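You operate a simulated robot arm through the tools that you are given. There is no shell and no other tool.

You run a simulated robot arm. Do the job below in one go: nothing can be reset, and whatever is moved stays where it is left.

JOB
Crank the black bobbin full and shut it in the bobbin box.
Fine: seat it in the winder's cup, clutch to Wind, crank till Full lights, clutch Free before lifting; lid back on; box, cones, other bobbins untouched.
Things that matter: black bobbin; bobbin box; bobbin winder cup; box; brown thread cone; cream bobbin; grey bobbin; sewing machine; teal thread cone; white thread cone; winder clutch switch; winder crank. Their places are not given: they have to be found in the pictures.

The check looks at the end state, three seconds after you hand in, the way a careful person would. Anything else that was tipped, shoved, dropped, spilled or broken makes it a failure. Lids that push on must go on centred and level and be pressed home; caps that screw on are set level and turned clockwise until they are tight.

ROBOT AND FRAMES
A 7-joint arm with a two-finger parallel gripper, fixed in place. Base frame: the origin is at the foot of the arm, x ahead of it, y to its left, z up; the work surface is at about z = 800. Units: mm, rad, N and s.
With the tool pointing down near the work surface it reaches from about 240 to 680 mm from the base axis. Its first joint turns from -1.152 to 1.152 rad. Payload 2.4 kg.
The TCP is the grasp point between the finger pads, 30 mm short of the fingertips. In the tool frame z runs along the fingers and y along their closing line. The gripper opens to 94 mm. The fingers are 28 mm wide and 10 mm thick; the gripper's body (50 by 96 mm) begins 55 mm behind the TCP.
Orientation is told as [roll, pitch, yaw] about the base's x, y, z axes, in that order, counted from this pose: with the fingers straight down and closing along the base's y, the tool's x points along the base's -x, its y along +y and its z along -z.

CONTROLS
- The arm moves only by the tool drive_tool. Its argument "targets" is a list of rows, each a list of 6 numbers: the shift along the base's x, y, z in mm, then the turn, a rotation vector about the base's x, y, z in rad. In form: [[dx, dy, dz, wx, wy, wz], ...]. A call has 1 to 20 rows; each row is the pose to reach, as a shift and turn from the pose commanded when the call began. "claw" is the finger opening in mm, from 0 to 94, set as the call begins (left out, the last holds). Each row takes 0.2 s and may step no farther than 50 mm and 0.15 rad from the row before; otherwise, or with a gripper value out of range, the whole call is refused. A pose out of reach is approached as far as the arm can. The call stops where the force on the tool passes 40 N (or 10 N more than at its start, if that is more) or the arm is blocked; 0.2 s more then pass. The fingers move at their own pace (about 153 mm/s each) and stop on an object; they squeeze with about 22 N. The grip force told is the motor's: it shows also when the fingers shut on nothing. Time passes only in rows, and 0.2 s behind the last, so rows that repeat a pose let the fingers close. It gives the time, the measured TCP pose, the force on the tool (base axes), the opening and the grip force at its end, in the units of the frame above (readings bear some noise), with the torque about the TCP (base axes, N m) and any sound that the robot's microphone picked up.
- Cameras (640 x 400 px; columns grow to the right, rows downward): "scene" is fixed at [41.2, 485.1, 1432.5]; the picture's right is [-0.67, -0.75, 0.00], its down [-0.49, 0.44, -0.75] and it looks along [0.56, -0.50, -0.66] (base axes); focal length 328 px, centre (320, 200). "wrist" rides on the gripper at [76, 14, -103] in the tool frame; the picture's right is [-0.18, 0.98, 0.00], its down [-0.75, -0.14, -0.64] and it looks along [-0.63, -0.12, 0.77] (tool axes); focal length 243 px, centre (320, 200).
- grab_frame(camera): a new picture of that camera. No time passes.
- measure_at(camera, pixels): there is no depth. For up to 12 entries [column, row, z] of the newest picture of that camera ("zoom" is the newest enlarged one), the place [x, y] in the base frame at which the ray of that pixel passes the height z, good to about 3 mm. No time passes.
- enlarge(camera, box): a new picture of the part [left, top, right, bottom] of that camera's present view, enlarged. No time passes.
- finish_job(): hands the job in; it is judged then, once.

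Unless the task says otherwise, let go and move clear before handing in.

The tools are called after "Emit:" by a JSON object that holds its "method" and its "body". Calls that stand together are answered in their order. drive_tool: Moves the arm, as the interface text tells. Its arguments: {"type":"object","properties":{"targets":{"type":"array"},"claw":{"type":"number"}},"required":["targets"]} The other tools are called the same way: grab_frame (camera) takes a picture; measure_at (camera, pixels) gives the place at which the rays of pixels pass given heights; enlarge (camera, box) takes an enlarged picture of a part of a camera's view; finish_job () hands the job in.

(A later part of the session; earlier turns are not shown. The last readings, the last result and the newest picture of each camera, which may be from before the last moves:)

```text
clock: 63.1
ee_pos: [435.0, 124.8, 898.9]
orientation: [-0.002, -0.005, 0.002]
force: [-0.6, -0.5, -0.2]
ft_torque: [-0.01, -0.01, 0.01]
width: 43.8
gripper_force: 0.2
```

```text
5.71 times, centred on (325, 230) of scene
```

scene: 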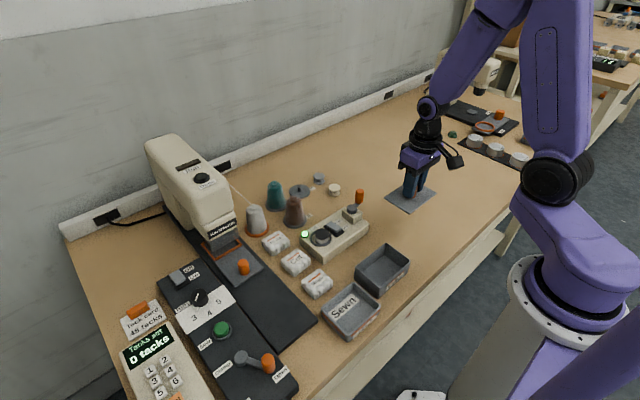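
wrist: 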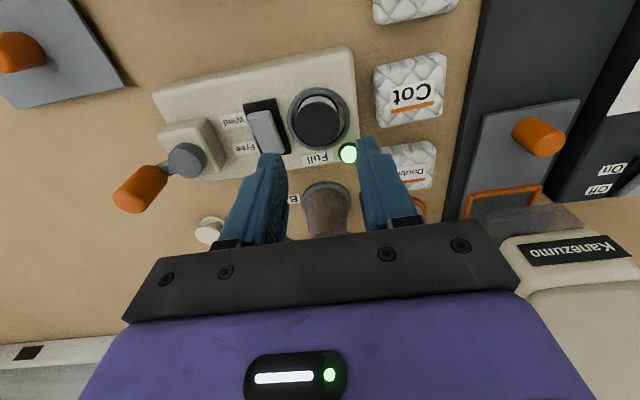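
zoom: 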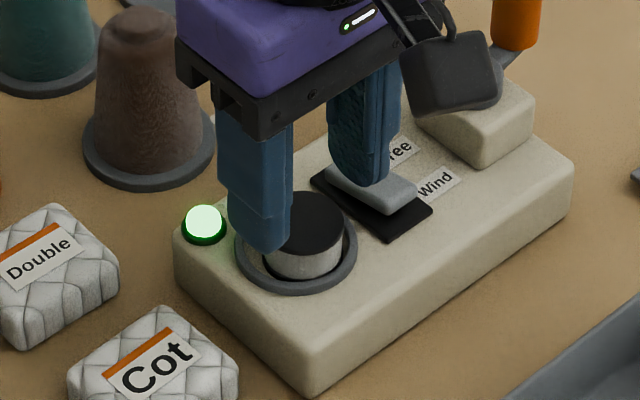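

The bobbin is centred in columns (320) and about 2.5 mm toward +x of the TCP. I'll correct that and lower to tips ≈859 to verify the left finger clears the rocker.

Emit:
{"method": "drive_tool", "body": {"targets": [[2.5, 0.3, -5, 0, 0, 0], [2.5, 0.3, -9, 0, 0, 0], [2.5, 0.3, -9, 0, 0, 0]], "claw": 43}}

Emit:
{"method": "enlarge", "body": {"camera": "wrist", "box": [250, 80, 390, 220]}}

Emit:
{"method": "enlarge", "body": {"camera": "scene", "box": [305, 205, 355, 255]}}

```text
clock: 63.9
ee_pos: [437.2, 124.2, 891.7]
orientation: [0.0, -0.006, -0.001]
force: [0.1, 0.6, -0.5]
ft_torque: [0.0, -0.03, -0.03]
width: 42.9
gripper_force: 0.1
```

```text
2.86 times, centred on (320, 150) of wrist
```

zoom: 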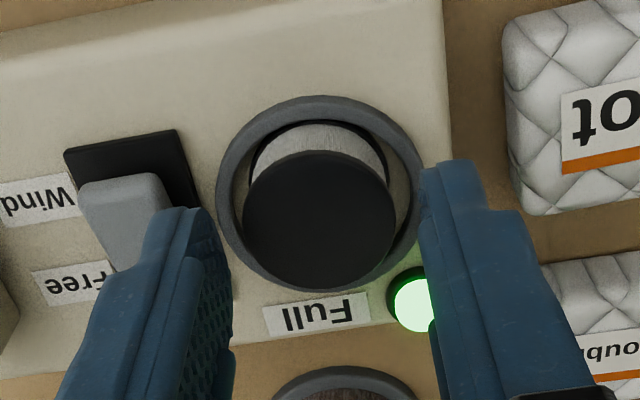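

```text
8.00 times, centred on (330, 230) of scene
```

zoom: 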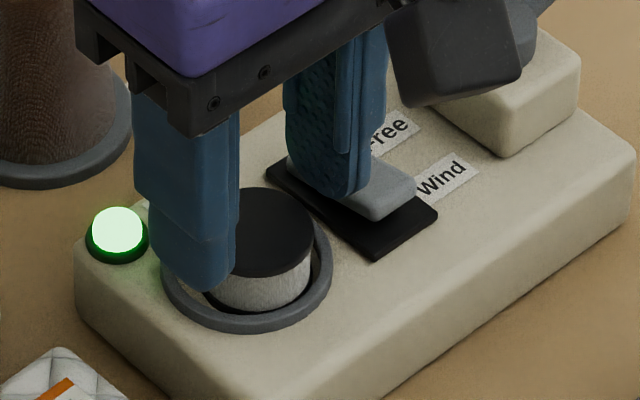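

The scene zoom shows the left finger in front of the rocker, not over it. I'll measure the rocker's +y edge against the finger before going lower.

Emit:
{"method": "enlarge", "body": {"camera": "wrist", "box": [240, 100, 310, 190]}}

```text
4.44 times, centred on (275, 145) of wrist
```

zoom: 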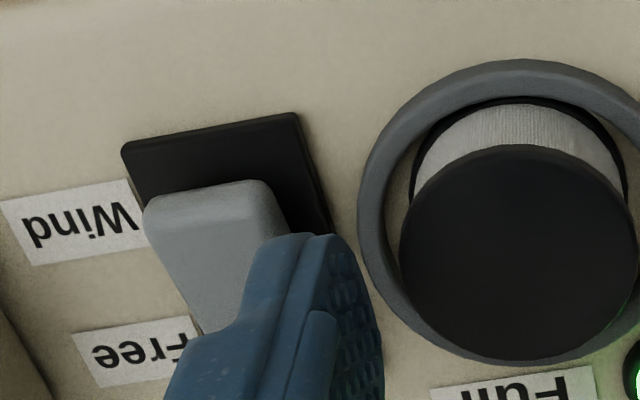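

Emit:
{"method": "measure_at", "body": {"camera": "zoom", "pixels": [[270, 185, 852], [270, 185, 856], [285, 230, 850], [285, 230, 854], [147, 205, 854], [250, 245, 861], [310, 238, 861], [400, 250, 857], [637, 250, 857], [517, 145, 857], [517, 365, 857], [300, 115, 839]]}}

```text
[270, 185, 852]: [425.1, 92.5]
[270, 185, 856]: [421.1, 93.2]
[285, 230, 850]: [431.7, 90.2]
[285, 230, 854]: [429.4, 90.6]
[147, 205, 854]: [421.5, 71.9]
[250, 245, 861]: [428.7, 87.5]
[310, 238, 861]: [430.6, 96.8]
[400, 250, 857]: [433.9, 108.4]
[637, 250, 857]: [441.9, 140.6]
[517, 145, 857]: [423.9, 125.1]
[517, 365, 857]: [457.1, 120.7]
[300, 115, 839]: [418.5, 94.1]
```

The measurements put the rocker's edge (y≈91–92) almost at the left finger's outer face, so going straight down is too tight. I'll rise and turn the gripper about z by 1.2 rad so the fingers straddle the bobbin clear of both the rocker and the lamp.

Emit:
{"method": "drive_tool", "body": {"targets": [[0, 0, 20, 0, 0, 0], [0, 0, 40, 0, 0, 0.12], [0, 0, 40, 0, 0, 0.26], [0, 0, 40, 0, 0, 0.4], [0, 0, 40, 0, 0, 0.54], [0, 0, 40, 0, 0, 0.68], [0, 0, 40, 0, 0, 0.82], [0, 0, 40, 0, 0, 0.96], [0, 0, 40, 0, 0, 1.1], [0, 0, 40, 0, 0, 1.2], [0, 0, 40, 0, 0, 1.2], [0, 0, 40, 0, 0, 1.2]], "claw": 50}}

Emit:
{"method": "grab_frame", "body": {"camera": "wrist"}}

Emit:
{"method": "grab_frame", "body": {"camera": "scene"}}

```text
clock: 66.5
ee_pos: [439.3, 123.6, 931.1]
orientation: [0.0, -0.004, 1.2]
force: [1.1, -0.6, -0.5]
ft_torque: [-0.01, -0.05, 0.02]
width: 49.9
gripper_force: 0.1
```

```text
taken
```

wrist: 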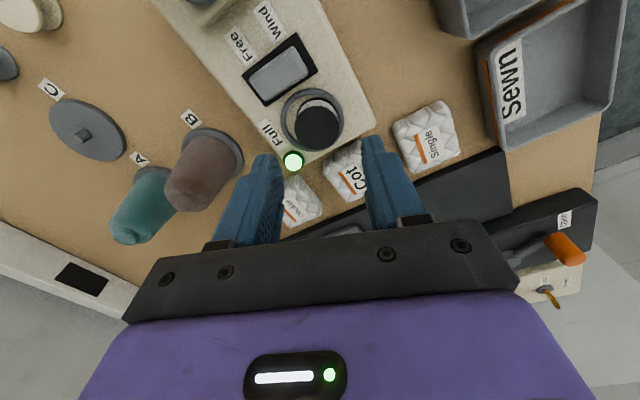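

```text
taken
```

scene: 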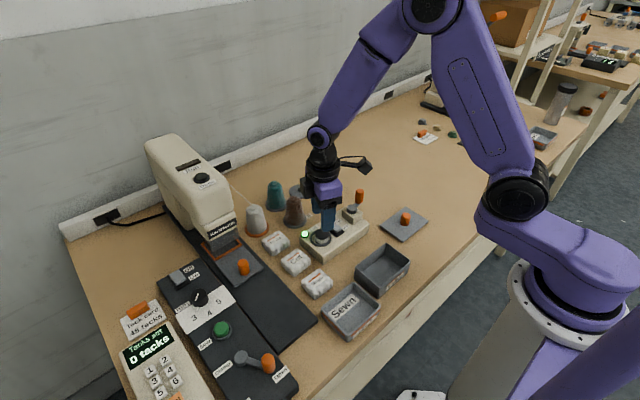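

The gripper turned to yaw 1.2 as asked. I'll zoom in to check the bobbin against the finger line in this orientation.

Emit:
{"method": "enlarge", "body": {"camera": "wrist", "box": [250, 70, 390, 210]}}

```text
2.86 times, centred on (320, 140) of wrist
```

zoom: 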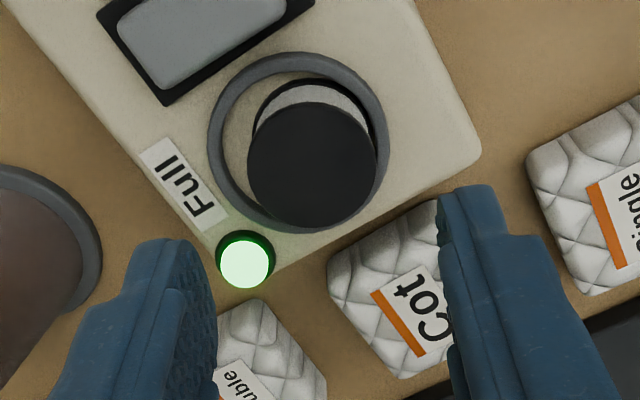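

The lamp and rocker are now both well clear of the finger line. The bobbin's top at zoom (312,165) is about 2 mm off, so I'll shift (+1.2,-1.5) and lower halfway to recheck.

Emit:
{"method": "drive_tool", "body": {"targets": [[1.2, -1.5, -20, 0, 0, 0], [1.2, -1.5, -38, 0, 0, 0], [1.2, -1.5, -38, 0, 0, 0], [1.2, -1.5, -38, 0, 0, 0]], "claw": 46}}

Emit:
{"method": "enlarge", "body": {"camera": "wrist", "box": [250, 80, 390, 220]}}

Emit:
{"method": "enlarge", "body": {"camera": "scene", "box": [300, 200, 360, 260]}}

```text
clock: 67.5
ee_pos: [438.9, 120.6, 892.7]
orientation: [0.001, -0.006, 1.199]
force: [-0.7, -0.6, -0.4]
ft_torque: [0.0, 0.02, 0.02]
width: 45.9
gripper_force: 0.0
```

```text
2.86 times, centred on (320, 150) of wrist
```

zoom: 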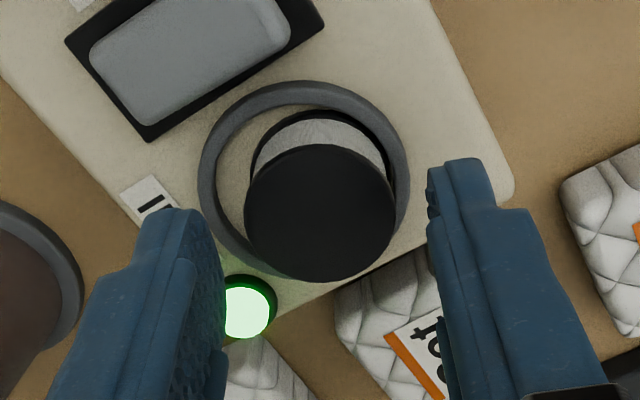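

```text
6.67 times, centred on (330, 230) of scene
```

zoom: 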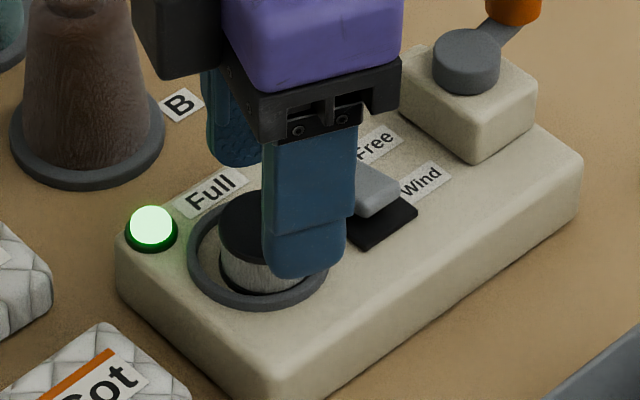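

The bobbin is centred exactly (zoom 320,213), and the fingers clear the lamp and rocker. I'll descend to TCP z≈875 and check the force.

Emit:
{"method": "drive_tool", "body": {"targets": [[0, 0, -7, 0, 0, 0], [0, 0, -12, 0, 0, 0], [0, 0, -16, 0, 0, 0], [0, 0, -18, 0, 0, 0], [0, 0, -18, 0, 0, 0]], "claw": 46}}

Emit:
{"method": "enlarge", "body": {"camera": "wrist", "box": [250, 80, 390, 220]}}

Emit:
{"method": "enlarge", "body": {"camera": "scene", "box": [300, 200, 360, 260]}}

```text
clock: 68.7
ee_pos: [438.9, 122.7, 874.0]
orientation: [-0.001, -0.006, 1.199]
force: [-0.1, 0.0, 0.1]
ft_torque: [-0.01, 0.0, -0.02]
width: 46.0
gripper_force: 0.0
```

```text
2.86 times, centred on (320, 150) of wrist
```

zoom: 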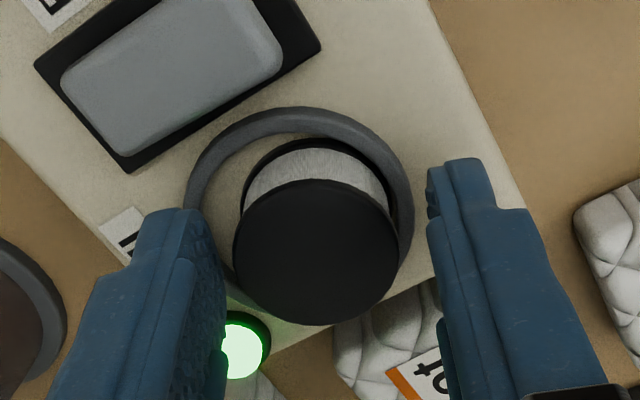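

```text
6.67 times, centred on (330, 230) of scene
```

zoom: 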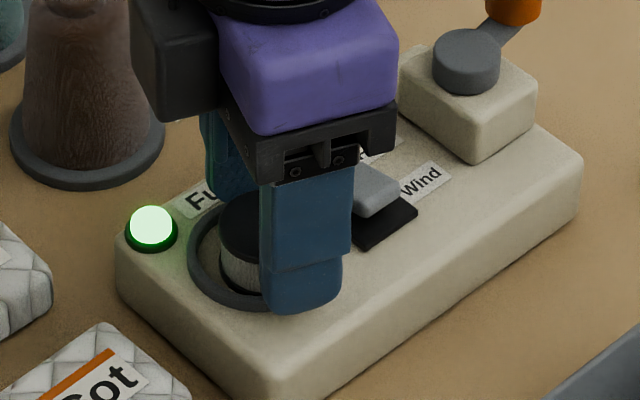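

The bobbin is between the pads, with no contact anywhere. I'll close on it now.

Emit:
{"method": "drive_tool", "body": {"targets": [[0, 0, 0, 0, 0, 0], [0, 0, 0, 0, 0, 0], [0, 0, 0, 0, 0, 0], [0, 0, 0, 0, 0, 0]], "claw": 20}}

Emit:
{"method": "drive_tool", "body": {"targets": [[0, 0, 4, 0, 0, 0], [0, 0, 10, 0, 0, 0], [0, 0, 25, 0, 0, 0], [0, 0, 50, 0, 0, 0], [0, 0, 80, 0, 0, 0], [0, 0, 80, 0, 0, 0]]}}

Emit:
{"method": "grab_frame", "body": {"camera": "wrist"}}

Emit:
{"method": "enlarge", "body": {"camera": "scene", "box": [295, 175, 375, 265]}}

```text
clock: 69.7
ee_pos: [438.8, 122.8, 875.9]
orientation: [-0.001, -0.006, 1.199]
force: [-0.1, -0.3, -0.1]
ft_torque: [-0.02, -0.02, 0.02]
width: 31.4
gripper_force: 21.6
```

```text
clock: 71.1
ee_pos: [437.9, 122.3, 955.9]
orientation: [0.0, -0.005, 1.198]
force: [1.0, 0.0, -0.6]
ft_torque: [0.02, 0.0, 0.03]
width: 31.9
gripper_force: 21.9
```

```text
taken
```

wrist: 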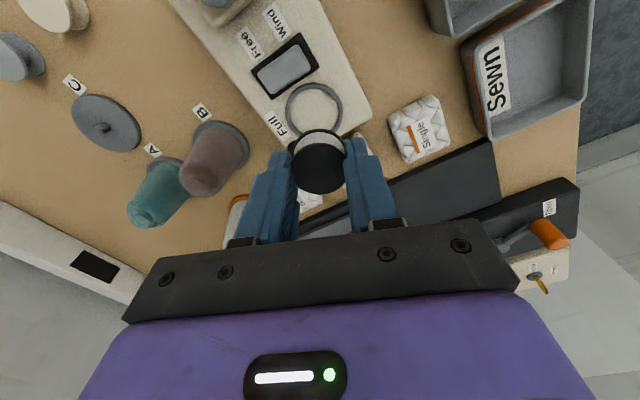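

```text
4.44 times, centred on (335, 220) of scene
```

zoom: 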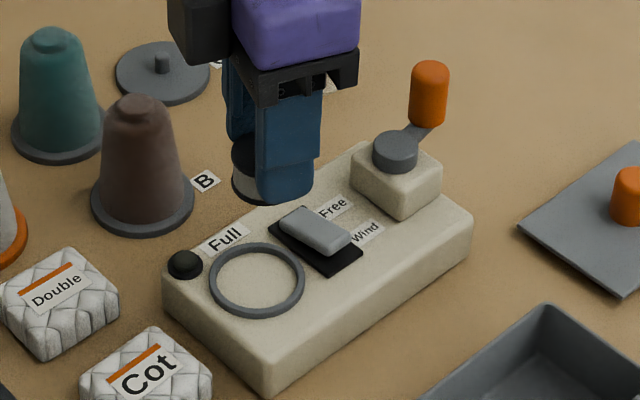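

The full bobbin is held, with pale thread visible, and it's out of the cup. I'll carry it to above the open box while turning the gripper back to yaw 0.

Emit:
{"method": "drive_tool", "body": {"targets": [[-17, -5, 0, 0, 0, -0.14], [-34, -10, 0, 0, 0, -0.28], [-51, -15, 0, 0, 0, -0.42], [-68, -20, 0, 0, 0, -0.56], [-85, -25, 0, 0, 0, -0.7], [-102, -30, 0, 0, 0, -0.84], [-119, -35, 0, 0, 0, -0.98], [-136, -40, 0, 0, 0, -1.1], [-150, -45, 0, 0, 0, -1.2], [-150, -45, 0, 0, 0, -1.2], [-150, -45, 0, 0, 0, -1.2]]}}

Emit:
{"method": "grab_frame", "body": {"camera": "wrist"}}

Emit:
{"method": "enlarge", "body": {"camera": "scene", "box": [345, 190, 445, 310]}}

```text
clock: 73.5
ee_pos: [290.1, 77.4, 954.7]
orientation: [0.0, -0.004, -0.001]
force: [-0.5, -0.5, 0.3]
ft_torque: [0.01, 0.0, 0.02]
width: 31.7
gripper_force: 21.6
out of reach, approached as far as the arm can: row 7
```

```text
taken
```

wrist: 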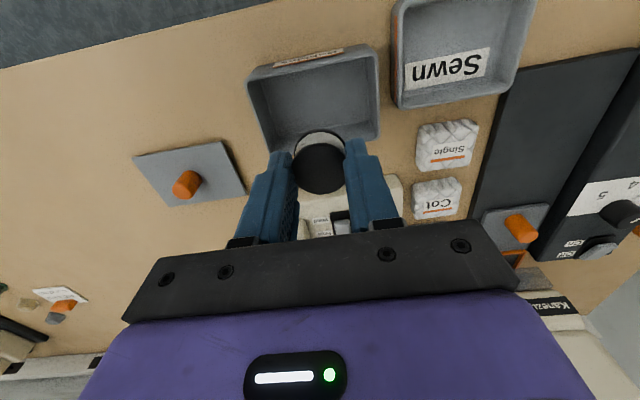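

```text
3.33 times, centred on (395, 250) of scene
```

zoom: 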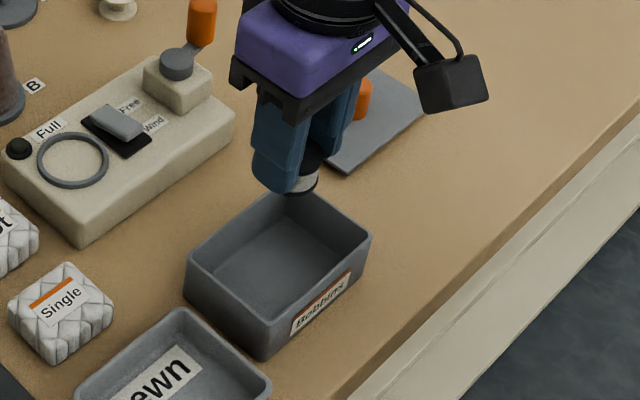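

The bobbin is above the box at about (290,77). I'll measure the box rim corners to check centring before lowering.

Emit:
{"method": "enlarge", "body": {"camera": "wrist", "box": [235, 35, 395, 175]}}

```text
2.86 times, centred on (315, 105) of wrist
```

zoom: 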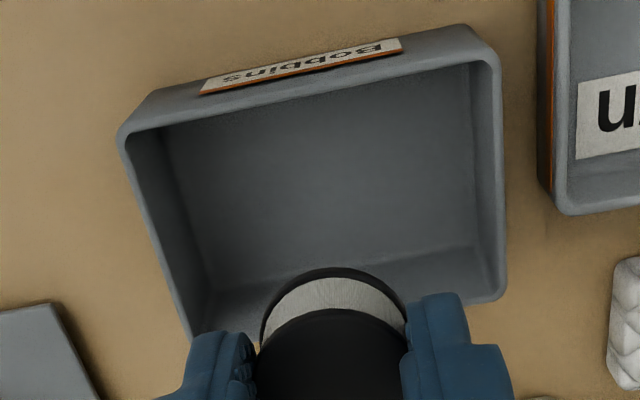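

Emit:
{"method": "measure_at", "body": {"camera": "zoom", "pixels": [[119, 133, 846], [499, 62, 846], [505, 298, 846], [190, 335, 846], [133, 140, 846], [487, 72, 846], [494, 292, 846], [330, 270, 921], [332, 372, 940], [165, 130, 803], [470, 70, 803], [475, 245, 803]]}}

```text
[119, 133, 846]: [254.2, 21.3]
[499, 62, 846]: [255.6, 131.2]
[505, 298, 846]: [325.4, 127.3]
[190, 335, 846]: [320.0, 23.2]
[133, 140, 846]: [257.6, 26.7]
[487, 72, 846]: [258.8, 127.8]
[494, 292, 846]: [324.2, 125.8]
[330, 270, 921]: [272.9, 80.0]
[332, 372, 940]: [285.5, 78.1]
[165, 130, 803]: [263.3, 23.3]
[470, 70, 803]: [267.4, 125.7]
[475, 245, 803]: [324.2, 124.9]
```

The rim interior is about x 257–319 and y 27–126, and the bobbin is over its middle at (287,78). I'll lower it into the box, slowing near the floor.

Emit:
{"method": "drive_tool", "body": {"targets": [[-1, 0, -30, 0, 0, 0], [-1, 0, -60, 0, 0, 0], [-1, 0, -85, 0, 0, 0], [-1, 0, -100, 0, 0, 0], [-1, 0, -107, 0, 0, 0], [-1, 0, -107, 0, 0, 0]]}}

Emit:
{"method": "enlarge", "body": {"camera": "wrist", "box": [220, 20, 420, 220]}}

Emit:
{"method": "enlarge", "body": {"camera": "scene", "box": [345, 210, 425, 310]}}

```text
clock: 74.9
ee_pos: [287.6, 76.8, 848.2]
orientation: [0.001, -0.005, 0.0]
force: [-0.2, 0.3, 0.2]
ft_torque: [0.02, 0.0, -0.03]
width: 31.6
gripper_force: 22.3
```

```text
2.00 times, centred on (320, 120) of wrist
```

zoom: 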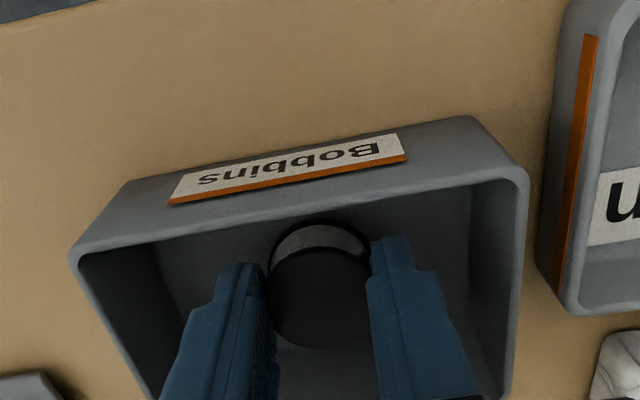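

```text
4.00 times, centred on (385, 260) of scene
```

zoom: 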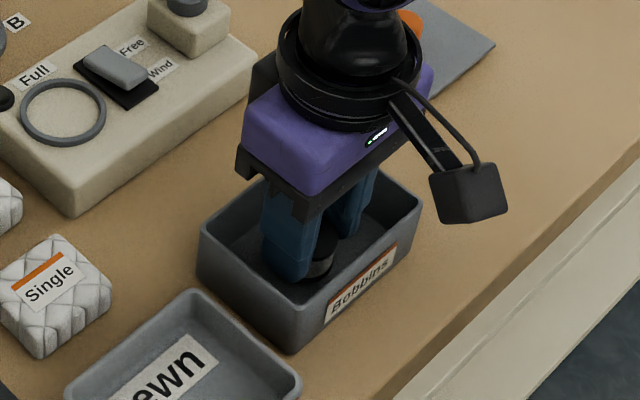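

The bobbin is inside the box just above its floor. I'll lower in small steps until I feel the floor.

Emit:
{"method": "drive_tool", "body": {"targets": [[0, 0, -2, 0, 0, 0], [0, 0, -4, 0, 0, 0], [0, 0, -4, 0, 0, 0]]}}

Emit:
{"method": "drive_tool", "body": {"targets": [[0, 0, -1, 0, 0, 0], [0, 0, -2, 0, 0, 0], [0, 0, -2, 0, 0, 0]]}}

```text
clock: 75.7
ee_pos: [287.8, 76.2, 845.4]
orientation: [-0.001, -0.004, 0.0]
force: [0.2, 0.0, 0.5]
ft_torque: [0.0, 0.01, -0.01]
width: 31.4
gripper_force: 22.0
```

```text
clock: 76.5
ee_pos: [288.1, 77.3, 843.2]
orientation: [0.0, -0.006, 0.0]
force: [-2.2, 1.3, 5.5]
ft_torque: [0.11, 0.05, -0.03]
width: 31.6
gripper_force: 22.0
```

Contact is 5.5 N on the box floor. I'll open modestly to 50 mm, which is well inside the box, then rise straight up.

Emit:
{"method": "drive_tool", "body": {"targets": [[0, 0, 0, 0, 0, 0], [0, 0, 0, 0, 0, 0], [0, 0, 10, 0, 0, 0], [0, 0, 30, 0, 0, 0], [0, 0, 60, 0, 0, 0], [0, 0, 100, 0, 0, 0], [0, 0, 115, 0, 0, 0], [0, 0, 115, 0, 0, 0]], "claw": 50}}

Emit:
{"method": "grab_frame", "body": {"camera": "wrist"}}

Emit:
{"method": "enlarge", "body": {"camera": "scene", "box": [345, 220, 425, 310]}}

```text
clock: 78.3
ee_pos: [287.7, 79.1, 960.0]
orientation: [0.0, -0.005, -0.001]
force: [0.8, 0.0, 0.9]
ft_torque: [0.02, 0.0, 0.03]
width: 49.8
gripper_force: 0.1
```

```text
taken
```

wrist: 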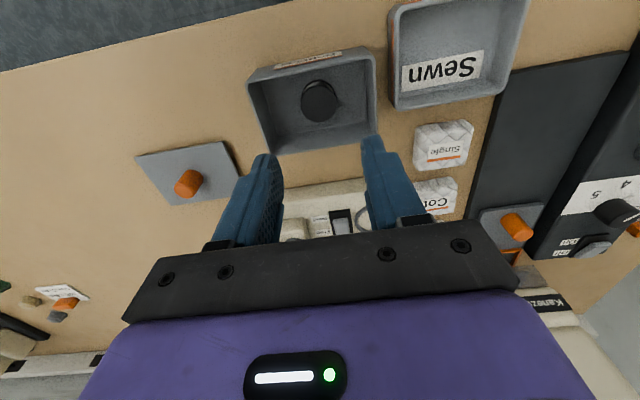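

```text
4.44 times, centred on (385, 265) of scene
```

zoom: 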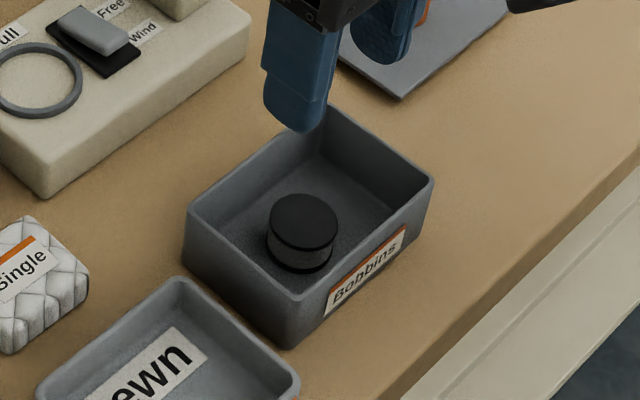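

The full bobbin stands upright in the box. Now I'll go back to the lid near (354,-96).

Emit:
{"method": "drive_tool", "body": {"targets": [[12, -40, 0, 0, 0, 0], [26, -80, 0, 0, 0, 0], [42, -120, 0, 0, 0, 0], [58, -160, 0, 0, 0, 0], [66, -174, -15, 0, 0, 0], [66, -174, -40, 0, 0, 0], [66, -174, -40, 0, 0, 0]], "claw": 60}}

Emit:
{"method": "grab_frame", "body": {"camera": "wrist"}}

Emit:
{"method": "enlarge", "body": {"camera": "wrist", "box": [230, 40, 410, 200]}}

```text
clock: 79.9
ee_pos: [354.4, -96.0, 919.8]
orientation: [0.0, -0.005, 0.002]
force: [-0.4, 0.5, -0.6]
ft_torque: [0.01, 0.02, 0.01]
width: 60.0
gripper_force: 0.1
```

```text
taken
```

wrist: 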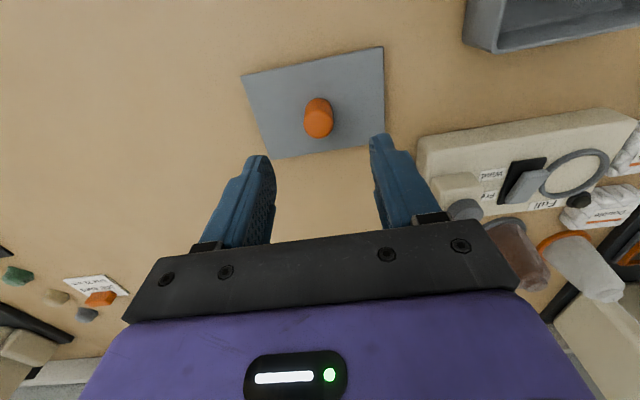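

```text
2.50 times, centred on (320, 120) of wrist
```

zoom: 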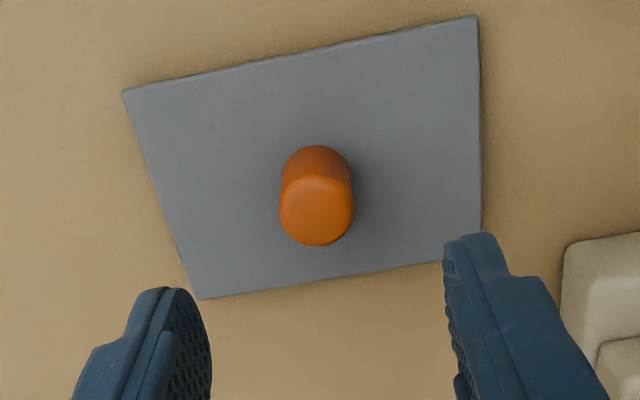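

The lid's knob at zoom (317,211) is nearly centred. I'll descend toward grip height with a small correction, then check.

Emit:
{"method": "drive_tool", "body": {"targets": [[-0.5, -0.8, -25, 0, 0, 0], [-0.5, -0.8, -50, 0, 0, 0], [-0.5, -0.8, -66, 0, 0, 0], [-0.5, -0.8, -73, 0, 0, 0], [-0.5, -0.8, -73, 0, 0, 0]], "claw": 60}}

Emit:
{"method": "enlarge", "body": {"camera": "wrist", "box": [230, 70, 410, 210]}}

Emit:
{"method": "enlarge", "body": {"camera": "scene", "box": [360, 160, 450, 250]}}

```text
clock: 81.1
ee_pos: [354.2, -96.3, 845.1]
orientation: [0.0, -0.004, 0.001]
force: [-0.2, -0.1, 0.0]
ft_torque: [0.03, 0.0, 0.03]
width: 59.9
gripper_force: 0.1
```

```text
2.86 times, centred on (320, 140) of wrist
```

zoom: 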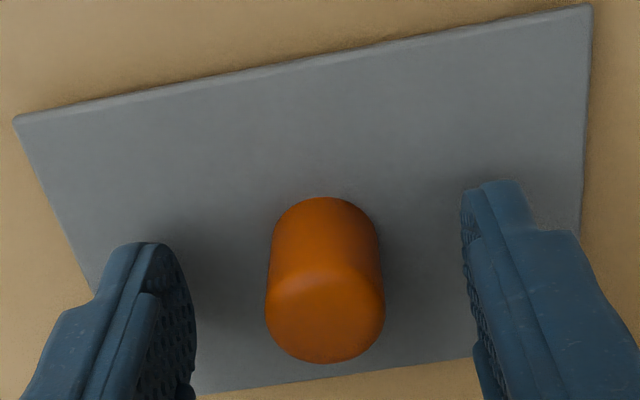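

```text
4.44 times, centred on (405, 205) of scene
```

zoom: 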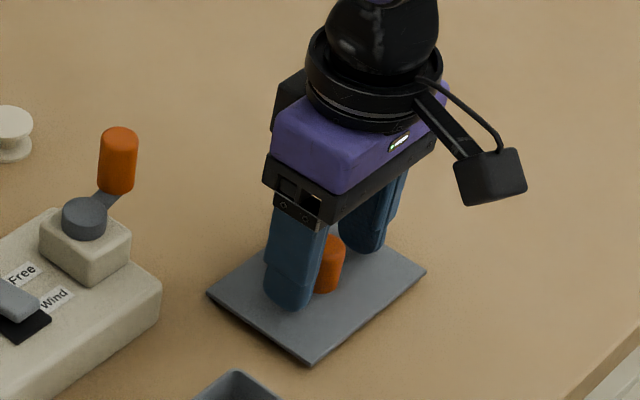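

The knob appears at the same place in the view as in the first grip (265–386). I'll close on it and lift.

Emit:
{"method": "drive_tool", "body": {"targets": [[0, 0, 0, 0, 0, 0], [0, 0, 0, 0, 0, 0], [0, 0, 0, 0, 0, 0], [0, 0, 0, 0, 0, 0]], "claw": 16}}

Emit:
{"method": "enlarge", "body": {"camera": "wrist", "box": [230, 70, 410, 210]}}

Emit:
{"method": "drive_tool", "body": {"targets": [[0, 0, 5, 0, 0, 0], [0, 0, 20, 0, 0, 0], [0, 0, 50, 0, 0, 0], [0, 0, 80, 0, 0, 0], [0, 0, 100, 0, 0, 0], [0, 0, 100, 0, 0, 0]]}}

Emit:
{"method": "grab_frame", "body": {"camera": "wrist"}}

```text
clock: 82.1
ee_pos: [354.0, -97.1, 844.1]
orientation: [0.001, -0.005, -0.001]
force: [0.2, -1.1, 0.0]
ft_torque: [0.02, -0.01, 0.0]
width: 22.6
gripper_force: 21.3
```

```text
2.86 times, centred on (320, 140) of wrist
```

zoom: 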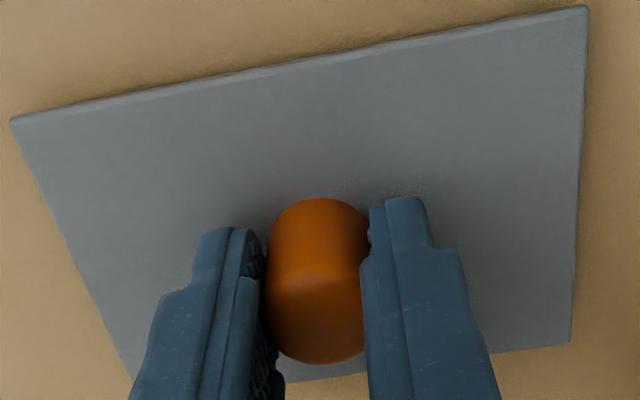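

```text
clock: 83.5
ee_pos: [352.8, -99.2, 941.1]
orientation: [0.001, -0.004, 0.0]
force: [0.4, -0.3, -1.1]
ft_torque: [-0.02, -0.02, -0.01]
width: 22.8
gripper_force: 22.5
```

```text
taken
```

wrist: 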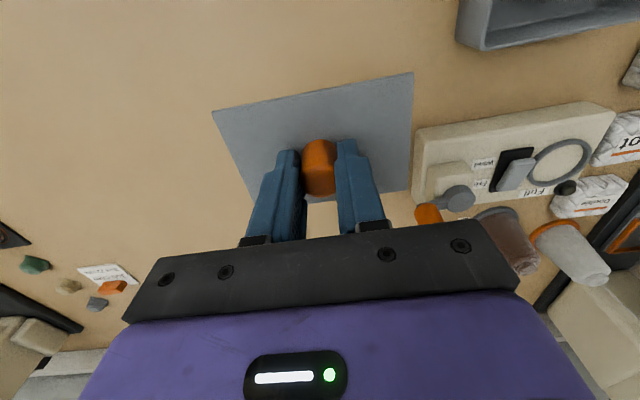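

The lid sits in the grip just as it did when I first picked it up (the corner pixels match). I'll carry it back over the box at the original grip x and y.

Emit:
{"method": "drive_tool", "body": {"targets": [[0, 20, 10, 0, 0, 0], [-12, 55, 10, 0, 0, 0], [-26, 95, 10, 0, 0, 0], [-42, 132, 10, 0, 0, 0], [-58, 162, 5, 0, 0, 0], [-64.7, 172.5, 0, 0, 0, 0], [-64.7, 172.5, 0, 0, 0, 0], [-64.7, 172.5, 0, 0, 0, 0]]}}

Emit:
{"method": "grab_frame", "body": {"camera": "wrist"}}

Emit:
{"method": "enlarge", "body": {"camera": "scene", "box": [345, 200, 435, 310]}}

```text
clock: 85.3
ee_pos: [288.3, 76.2, 942.6]
orientation: [0.0, -0.005, 0.001]
force: [-0.3, -0.6, -1.2]
ft_torque: [0.0, -0.03, -0.01]
width: 22.6
gripper_force: 22.3
```

```text
taken
```

wrist: 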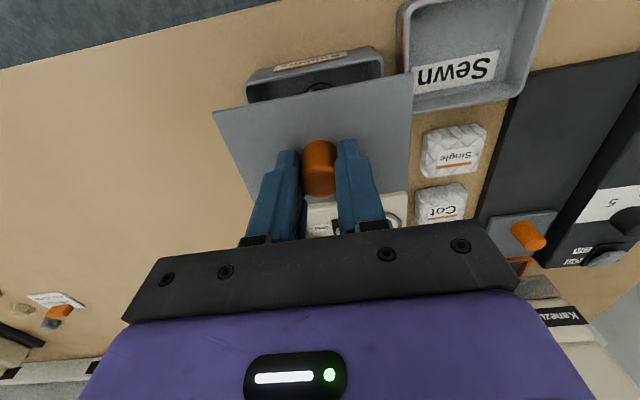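

```text
3.64 times, centred on (390, 255) of scene
```

zoom: 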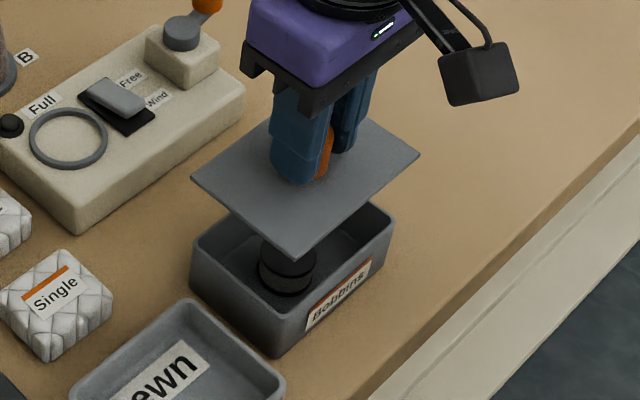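

The lid is above the box. I'll lower it to 15 mm above seated height, the same as the picture I took while lifting it, so I can compare the views directly.

Emit:
{"method": "drive_tool", "body": {"targets": [[0, 0, -20, 0, 0, 0], [0, 0, -36, 0, 0, 0], [0, 0, -43, 0, 0, 0], [0, 0, -43, 0, 0, 0]]}}

Emit:
{"method": "enlarge", "body": {"camera": "scene", "box": [345, 220, 425, 310]}}

Emit:
{"method": "enlarge", "body": {"camera": "wrist", "box": [230, 40, 410, 210]}}

```text
clock: 86.3
ee_pos: [288.7, 74.8, 900.3]
orientation: [-0.001, -0.005, 0.0]
force: [0.6, 0.0, -1.2]
ft_torque: [0.0, -0.04, -0.01]
width: 22.8
gripper_force: 21.7
```

```text
4.44 times, centred on (385, 265) of scene
```

zoom: 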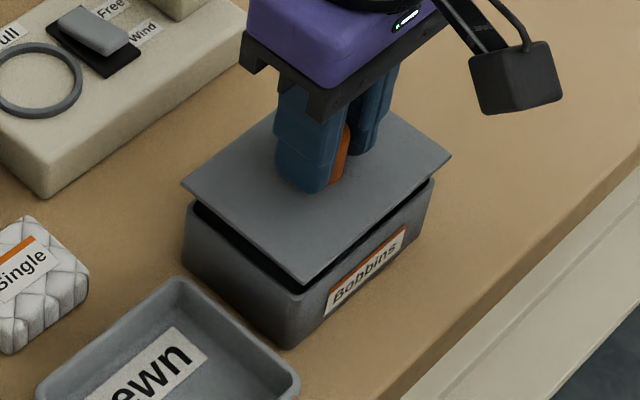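

```text
2.35 times, centred on (320, 125) of wrist
```

zoom: 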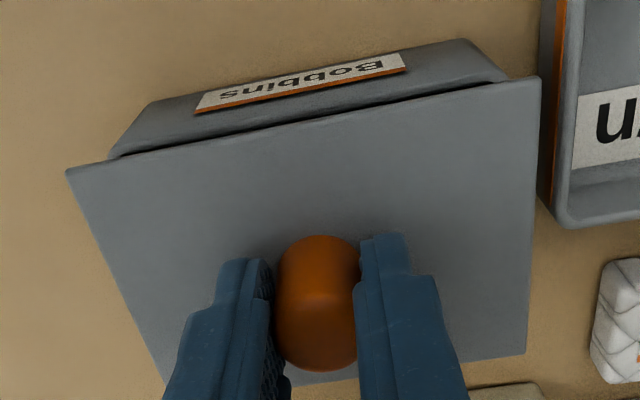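

The scene view matches the lift-off picture almost exactly. The wrist view hints that the lid may be about 1 mm toward -y. I'll zoom in closer on the gap to judge.

Emit:
{"method": "enlarge", "body": {"camera": "wrist", "box": [240, 50, 400, 110]}}

Emit:
{"method": "enlarge", "body": {"camera": "scene", "box": [350, 245, 420, 305]}}

```text
4.00 times, centred on (320, 80) of wrist
```

zoom: 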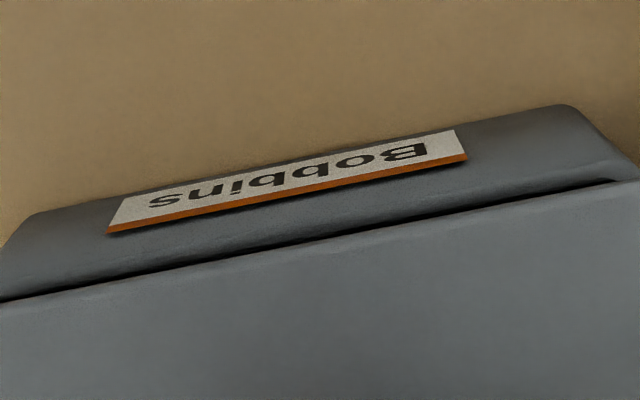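

```text
6.67 times, centred on (385, 275) of scene
```

zoom: 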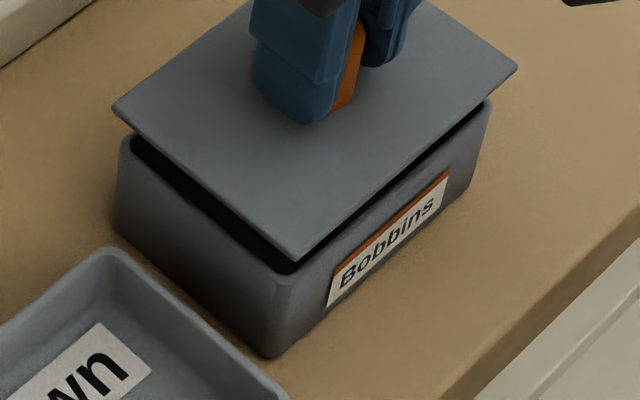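

Emit:
{"method": "measure_at", "body": {"camera": "zoom", "pixels": [[112, 107, 864], [295, 261, 864], [517, 67, 864], [124, 138, 847], [281, 283, 847], [490, 102, 847], [262, 357, 800], [112, 107, 864], [295, 261, 864], [517, 67, 864], [124, 138, 847], [281, 283, 847]]}}

```text
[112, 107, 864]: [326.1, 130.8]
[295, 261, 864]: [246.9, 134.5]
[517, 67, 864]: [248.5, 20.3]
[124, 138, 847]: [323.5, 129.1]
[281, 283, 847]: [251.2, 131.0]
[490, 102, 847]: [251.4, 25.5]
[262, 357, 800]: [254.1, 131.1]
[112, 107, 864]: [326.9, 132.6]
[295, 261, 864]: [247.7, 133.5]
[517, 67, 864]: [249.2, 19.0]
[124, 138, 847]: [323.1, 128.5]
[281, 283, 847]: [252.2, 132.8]
```

From the scene measurements the lid centre is about (287.3, 76.5) and the box centre about (287.4, 78). I'll shift +1 in y and lower gently, watching the force.

Emit:
{"method": "drive_tool", "body": {"targets": [[0, 1, -2, 0, 0, 0], [0, 1, -4, 0, 0, 0], [0, 1, -6, 0, 0, 0], [0, 1, -8, 0, 0, 0], [0, 1, -8, 0, 0, 0]]}}

Emit:
{"method": "enlarge", "body": {"camera": "scene", "box": [350, 245, 420, 305]}}

Emit:
{"method": "enlarge", "body": {"camera": "wrist", "box": [230, 40, 410, 210]}}

```text
clock: 87.5
ee_pos: [288.8, 76.8, 891.3]
orientation: [-0.002, -0.003, -0.002]
force: [0.0, 0.4, -0.7]
ft_torque: [-0.03, -0.01, -0.03]
width: 22.4
gripper_force: 22.1
```

```text
6.67 times, centred on (385, 275) of scene
```

zoom: 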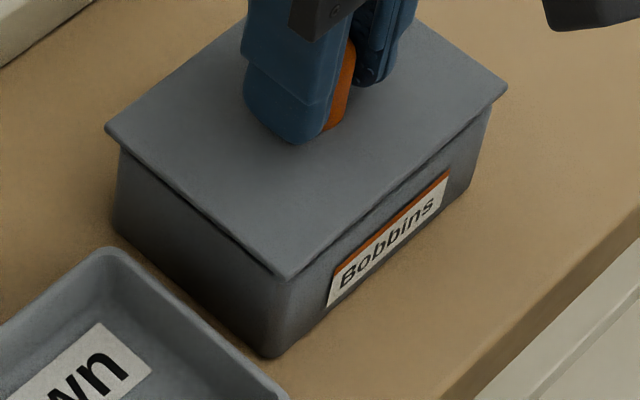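

```text
2.35 times, centred on (320, 125) of wrist
```

zoom: 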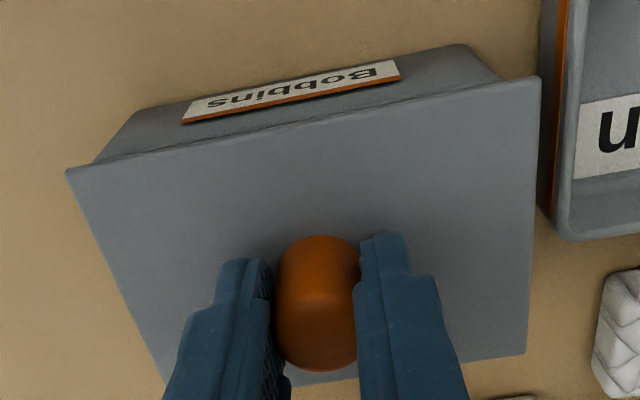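

Emit:
{"method": "measure_at", "body": {"camera": "wrist", "pixels": [[211.6, 113.9, 856], [413.6, 73, 856], [407, 224, 856]]}}

Emit:
{"method": "enlarge", "body": {"camera": "scene", "box": [350, 245, 420, 305]}}

Emit:
{"method": "measure_at", "body": {"camera": "zoom", "pixels": [[104, 128, 856], [288, 280, 856], [507, 88, 856], [104, 128, 855], [288, 280, 855], [507, 88, 855], [104, 128, 857], [288, 280, 857], [507, 88, 857], [262, 357, 800], [113, 230, 800], [262, 357, 800]]}}

```text
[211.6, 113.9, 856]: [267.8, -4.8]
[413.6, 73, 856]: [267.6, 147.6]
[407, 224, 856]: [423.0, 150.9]
```

```text
6.67 times, centred on (385, 275) of scene
```

zoom: 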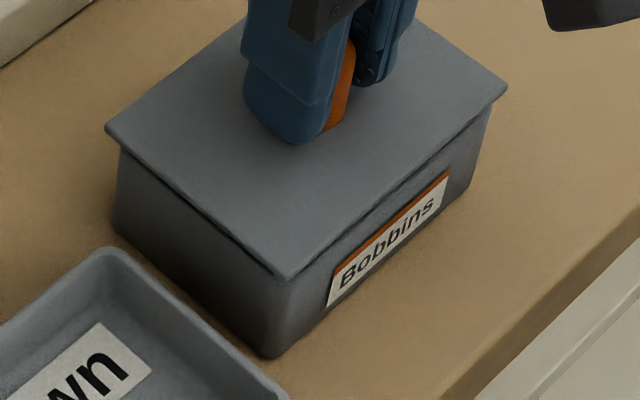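

```text
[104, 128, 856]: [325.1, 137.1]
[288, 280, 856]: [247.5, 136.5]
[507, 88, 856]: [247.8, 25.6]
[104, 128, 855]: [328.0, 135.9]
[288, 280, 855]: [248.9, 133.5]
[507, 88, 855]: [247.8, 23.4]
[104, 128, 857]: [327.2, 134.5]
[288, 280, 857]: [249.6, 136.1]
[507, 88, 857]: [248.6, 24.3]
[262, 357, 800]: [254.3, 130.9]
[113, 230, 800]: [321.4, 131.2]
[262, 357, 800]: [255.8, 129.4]
```

The lid's centre now reads about y 80, versus about 78.5 when originally seated. I'll move back 1 mm in y and continue lowering gently.

Emit:
{"method": "drive_tool", "body": {"targets": [[0, -1, 0, 0, 0, 0], [0, -1, -1, 0, 0, 0], [0, -1, -2, 0, 0, 0], [0, -1, -2, 0, 0, 0]]}}

Emit:
{"method": "drive_tool", "body": {"targets": [[0, 0, -1, 0, 0, 0], [0, 0, -2, 0, 0, 0], [0, 0, -2, 0, 0, 0]]}}

```text
clock: 88.5
ee_pos: [288.4, 75.6, 891.6]
orientation: [-0.001, -0.006, 0.0]
force: [-0.2, -0.5, -1.1]
ft_torque: [0.01, 0.02, -0.02]
width: 22.5
gripper_force: 21.4
```

```text
clock: 89.3
ee_pos: [289.2, 75.5, 888.2]
orientation: [0.001, -0.006, 0.001]
force: [0.3, 0.9, -1.4]
ft_torque: [-0.01, 0.0, 0.02]
width: 22.5
gripper_force: 22.3
```

No contact yet. I'll go another 2 mm, then look.

Emit:
{"method": "drive_tool", "body": {"targets": [[0, 0, -1, 0, 0, 0], [0, 0, -2, 0, 0, 0], [0, 0, -2, 0, 0, 0]]}}

Emit:
{"method": "enlarge", "body": {"camera": "scene", "box": [350, 245, 420, 305]}}

```text
clock: 90.1
ee_pos: [287.8, 74.8, 887.6]
orientation: [0.001, -0.005, 0.001]
force: [0.2, -0.3, -0.9]
ft_torque: [0.01, -0.01, -0.01]
width: 22.3
gripper_force: 22.0
```

```text
6.67 times, centred on (385, 275) of scene
```

zoom: 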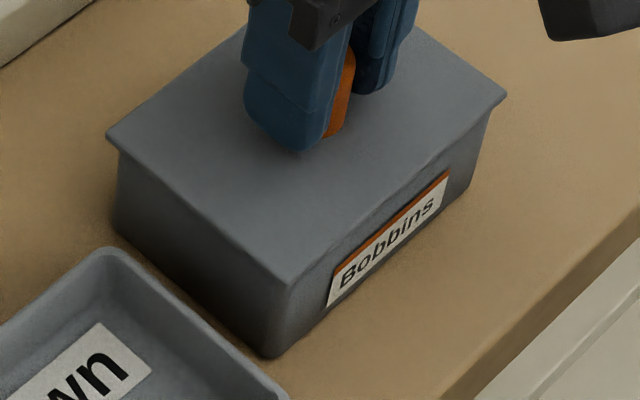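

The lid is nearly seated, by comparison with its original corner pixels. I'll continue down in 0.5 mm steps.

Emit:
{"method": "drive_tool", "body": {"targets": [[0, 0, -0.5, 0, 0, 0], [0, 0, -1, 0, 0, 0], [0, 0, -1, 0, 0, 0]]}}

Emit:
{"method": "drive_tool", "body": {"targets": [[0, 0, -0.5, 0, 0, 0], [0, 0, -1, 0, 0, 0], [0, 0, -1, 0, 0, 0]]}}

```text
clock: 90.9
ee_pos: [289.5, 74.7, 886.3]
orientation: [-0.001, -0.006, 0.0]
force: [-0.7, -0.8, -0.5]
ft_torque: [0.03, 0.0, 0.0]
width: 22.6
gripper_force: 21.9
```

```text
clock: 91.7
ee_pos: [288.0, 75.6, 885.6]
orientation: [-0.001, -0.006, 0.0]
force: [-0.3, 0.1, -0.2]
ft_torque: [0.0, -0.01, -0.04]
width: 22.5
gripper_force: 21.9
```

The force has gone from about -1.2 N to about zero, so the lid's weight is coming onto the box. I'll press a bit further.

Emit:
{"method": "drive_tool", "body": {"targets": [[0, 0, -0.5, 0, 0, 0], [0, 0, -1, 0, 0, 0], [0, 0, -1, 0, 0, 0]]}}

Emit:
{"method": "enlarge", "body": {"camera": "scene", "box": [350, 245, 420, 305]}}

```text
clock: 92.5
ee_pos: [287.6, 74.9, 884.7]
orientation: [0.0, -0.005, -0.001]
force: [0.5, -0.7, -0.8]
ft_torque: [-0.01, 0.01, -0.01]
width: 22.7
gripper_force: 22.1
```

```text
6.67 times, centred on (385, 275) of scene
```

zoom: 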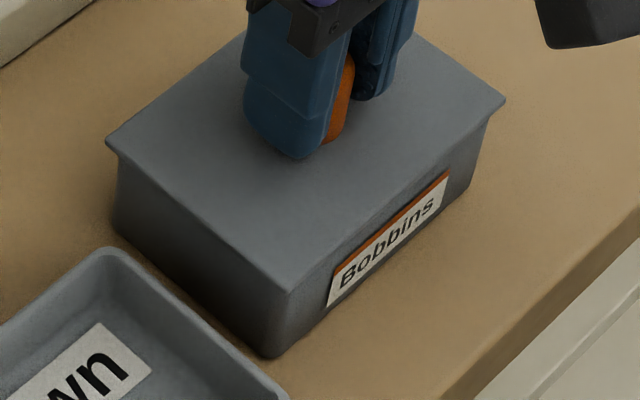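

Emit:
{"method": "drive_tool", "body": {"targets": [[0, 0, -0.5, 0, 0, 0], [0, 0, -1, 0, 0, 0], [0, 0, -1, 0, 0, 0]]}}

Emit:
{"method": "drive_tool", "body": {"targets": [[0, 0, -0.5, 0, 0, 0], [0, 0, -1, 0, 0, 0], [0, 0, -1, 0, 0, 0]]}}

```text
clock: 93.3
ee_pos: [287.3, 75.2, 883.6]
orientation: [0.0, -0.003, -0.002]
force: [0.5, -6.4, 15.2]
ft_torque: [-0.21, -0.08, -0.02]
width: 22.5
gripper_force: 22.5
heard: snap
```

```text
clock: 94.1
ee_pos: [288.6, 74.8, 883.5]
orientation: [0.0, -0.005, 0.0]
force: [-2.2, -6.0, 13.6]
ft_torque: [-0.19, -0.03, -0.05]
width: 22.6
gripper_force: 21.7
```

I heard a snap with 15 N contact, so the lid is home. I'll open the claw without moving, then rise and inspect.

Emit:
{"method": "drive_tool", "body": {"targets": [[0, 0, 0.5, 0, 0, 0], [0, 0, 1, 0, 0, 0], [0, 0, 1, 0, 0, 0]], "claw": 50}}

Emit:
{"method": "drive_tool", "body": {"targets": [[0, 0, 15, 0, 0, 0], [0, 0, 40, 0, 0, 0], [0, 0, 60, 0, 0, 0], [0, 0, 60, 0, 0, 0]]}}

Emit:
{"method": "enlarge", "body": {"camera": "scene", "box": [340, 230, 420, 310]}}

Emit:
{"method": "grab_frame", "body": {"camera": "wrist"}}

```text
clock: 94.9
ee_pos: [288.3, 74.4, 882.5]
orientation: [0.001, -0.007, 0.002]
force: [-0.2, -0.6, -0.7]
ft_torque: [-0.01, -0.01, -0.02]
width: 50.1
gripper_force: 0.0
```

```text
clock: 95.9
ee_pos: [289.5, 74.1, 940.8]
orientation: [-0.001, -0.003, 0.001]
force: [-0.3, 0.8, 0.3]
ft_torque: [-0.05, -0.02, -0.01]
width: 50.1
gripper_force: 0.1
```

```text
5.00 times, centred on (380, 270) of scene
```

zoom: 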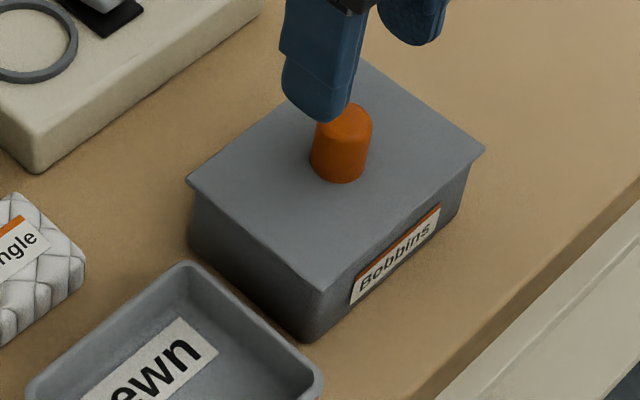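

```text
taken
```

wrist: 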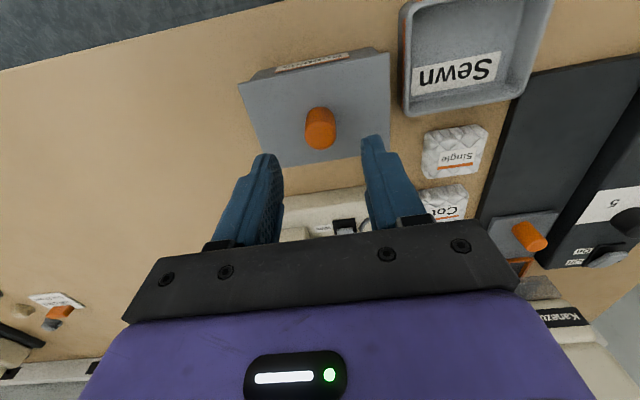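

The lid's corners (187,183), (321,292) and (485,150) match the very first picture of the closed box. To be sure it is pressed home, I'll push gently on the knob's top with closed fingers.

Emit:
{"method": "drive_tool", "body": {"targets": [[0, 0, 0, 0, 0, 0], [0, 0, 0, 0, 0, 0], [0, 0, -15, 0, 0, 0], [0, 0, -24, 0, 0, 0], [0, 0, -24, 0, 0, 0]], "claw": 0}}

Emit:
{"method": "enlarge", "body": {"camera": "scene", "box": [350, 220, 420, 300]}}

Emit:
{"method": "enlarge", "body": {"camera": "wrist", "box": [230, 70, 410, 210]}}

```text
clock: 97.1
ee_pos: [288.3, 73.7, 919.0]
orientation: [0.0, -0.002, 0.0]
force: [0.1, -0.2, -0.1]
ft_torque: [-0.04, -0.01, 0.0]
width: 0.0
gripper_force: 22.3
```

```text
5.00 times, centred on (385, 260) of scene
```

zoom: 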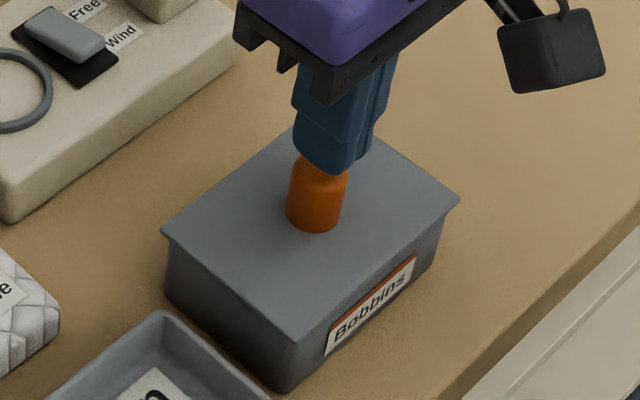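

```text
2.86 times, centred on (320, 140) of wrist
```

zoom: 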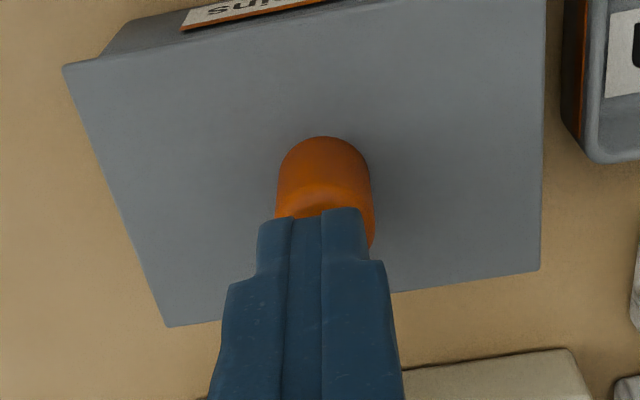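

The closed tips are above the knob, about 1.5 mm toward -y. I'll correct that and press down in 1 mm steps.

Emit:
{"method": "drive_tool", "body": {"targets": [[0, 1.5, -3, 0, 0, 0], [0, 1.5, -5, 0, 0, 0], [0, 1.5, -6, 0, 0, 0], [0, 1.5, -7, 0, 0, 0], [0, 1.5, -7, 0, 0, 0]]}}

Emit:
{"method": "drive_tool", "body": {"targets": [[0, 0, -1, 0, 0, 0], [0, 0, -2, 0, 0, 0], [0, 0, -2, 0, 0, 0]]}}

```text
clock: 98.3
ee_pos: [289.7, 77.1, 913.7]
orientation: [-0.002, -0.004, 0.0]
force: [0.3, -0.4, -0.2]
ft_torque: [-0.03, -0.02, 0.04]
width: 0.2
gripper_force: 21.7
```

```text
clock: 99.1
ee_pos: [288.9, 76.6, 911.5]
orientation: [-0.001, -0.005, -0.001]
force: [0.0, -0.9, 1.4]
ft_torque: [0.01, 0.01, 0.02]
width: 0.1
gripper_force: 22.4
```

Emit:
{"method": "drive_tool", "body": {"targets": [[0, 0, -0.5, 0, 0, 0], [0, 0, -1, 0, 0, 0], [0, 0, -1, 0, 0, 0]]}}

Emit:
{"method": "drive_tool", "body": {"targets": [[0, 0, -0.3, 0, 0, 0], [0, 0, -0.6, 0, 0, 0], [0, 0, -0.6, 0, 0, 0]]}}

```text
clock: 99.9
ee_pos: [288.2, 75.8, 909.9]
orientation: [-0.001, -0.005, 0.0]
force: [0.1, -0.4, -0.2]
ft_torque: [0.01, -0.01, -0.01]
width: 0.0
gripper_force: 22.5
```

```text
clock: 100.7
ee_pos: [289.3, 76.2, 909.8]
orientation: [0.0, -0.004, -0.001]
force: [-1.1, -3.4, 22.8]
ft_torque: [-0.15, 0.03, 0.03]
width: 0.2
gripper_force: 22.1
```

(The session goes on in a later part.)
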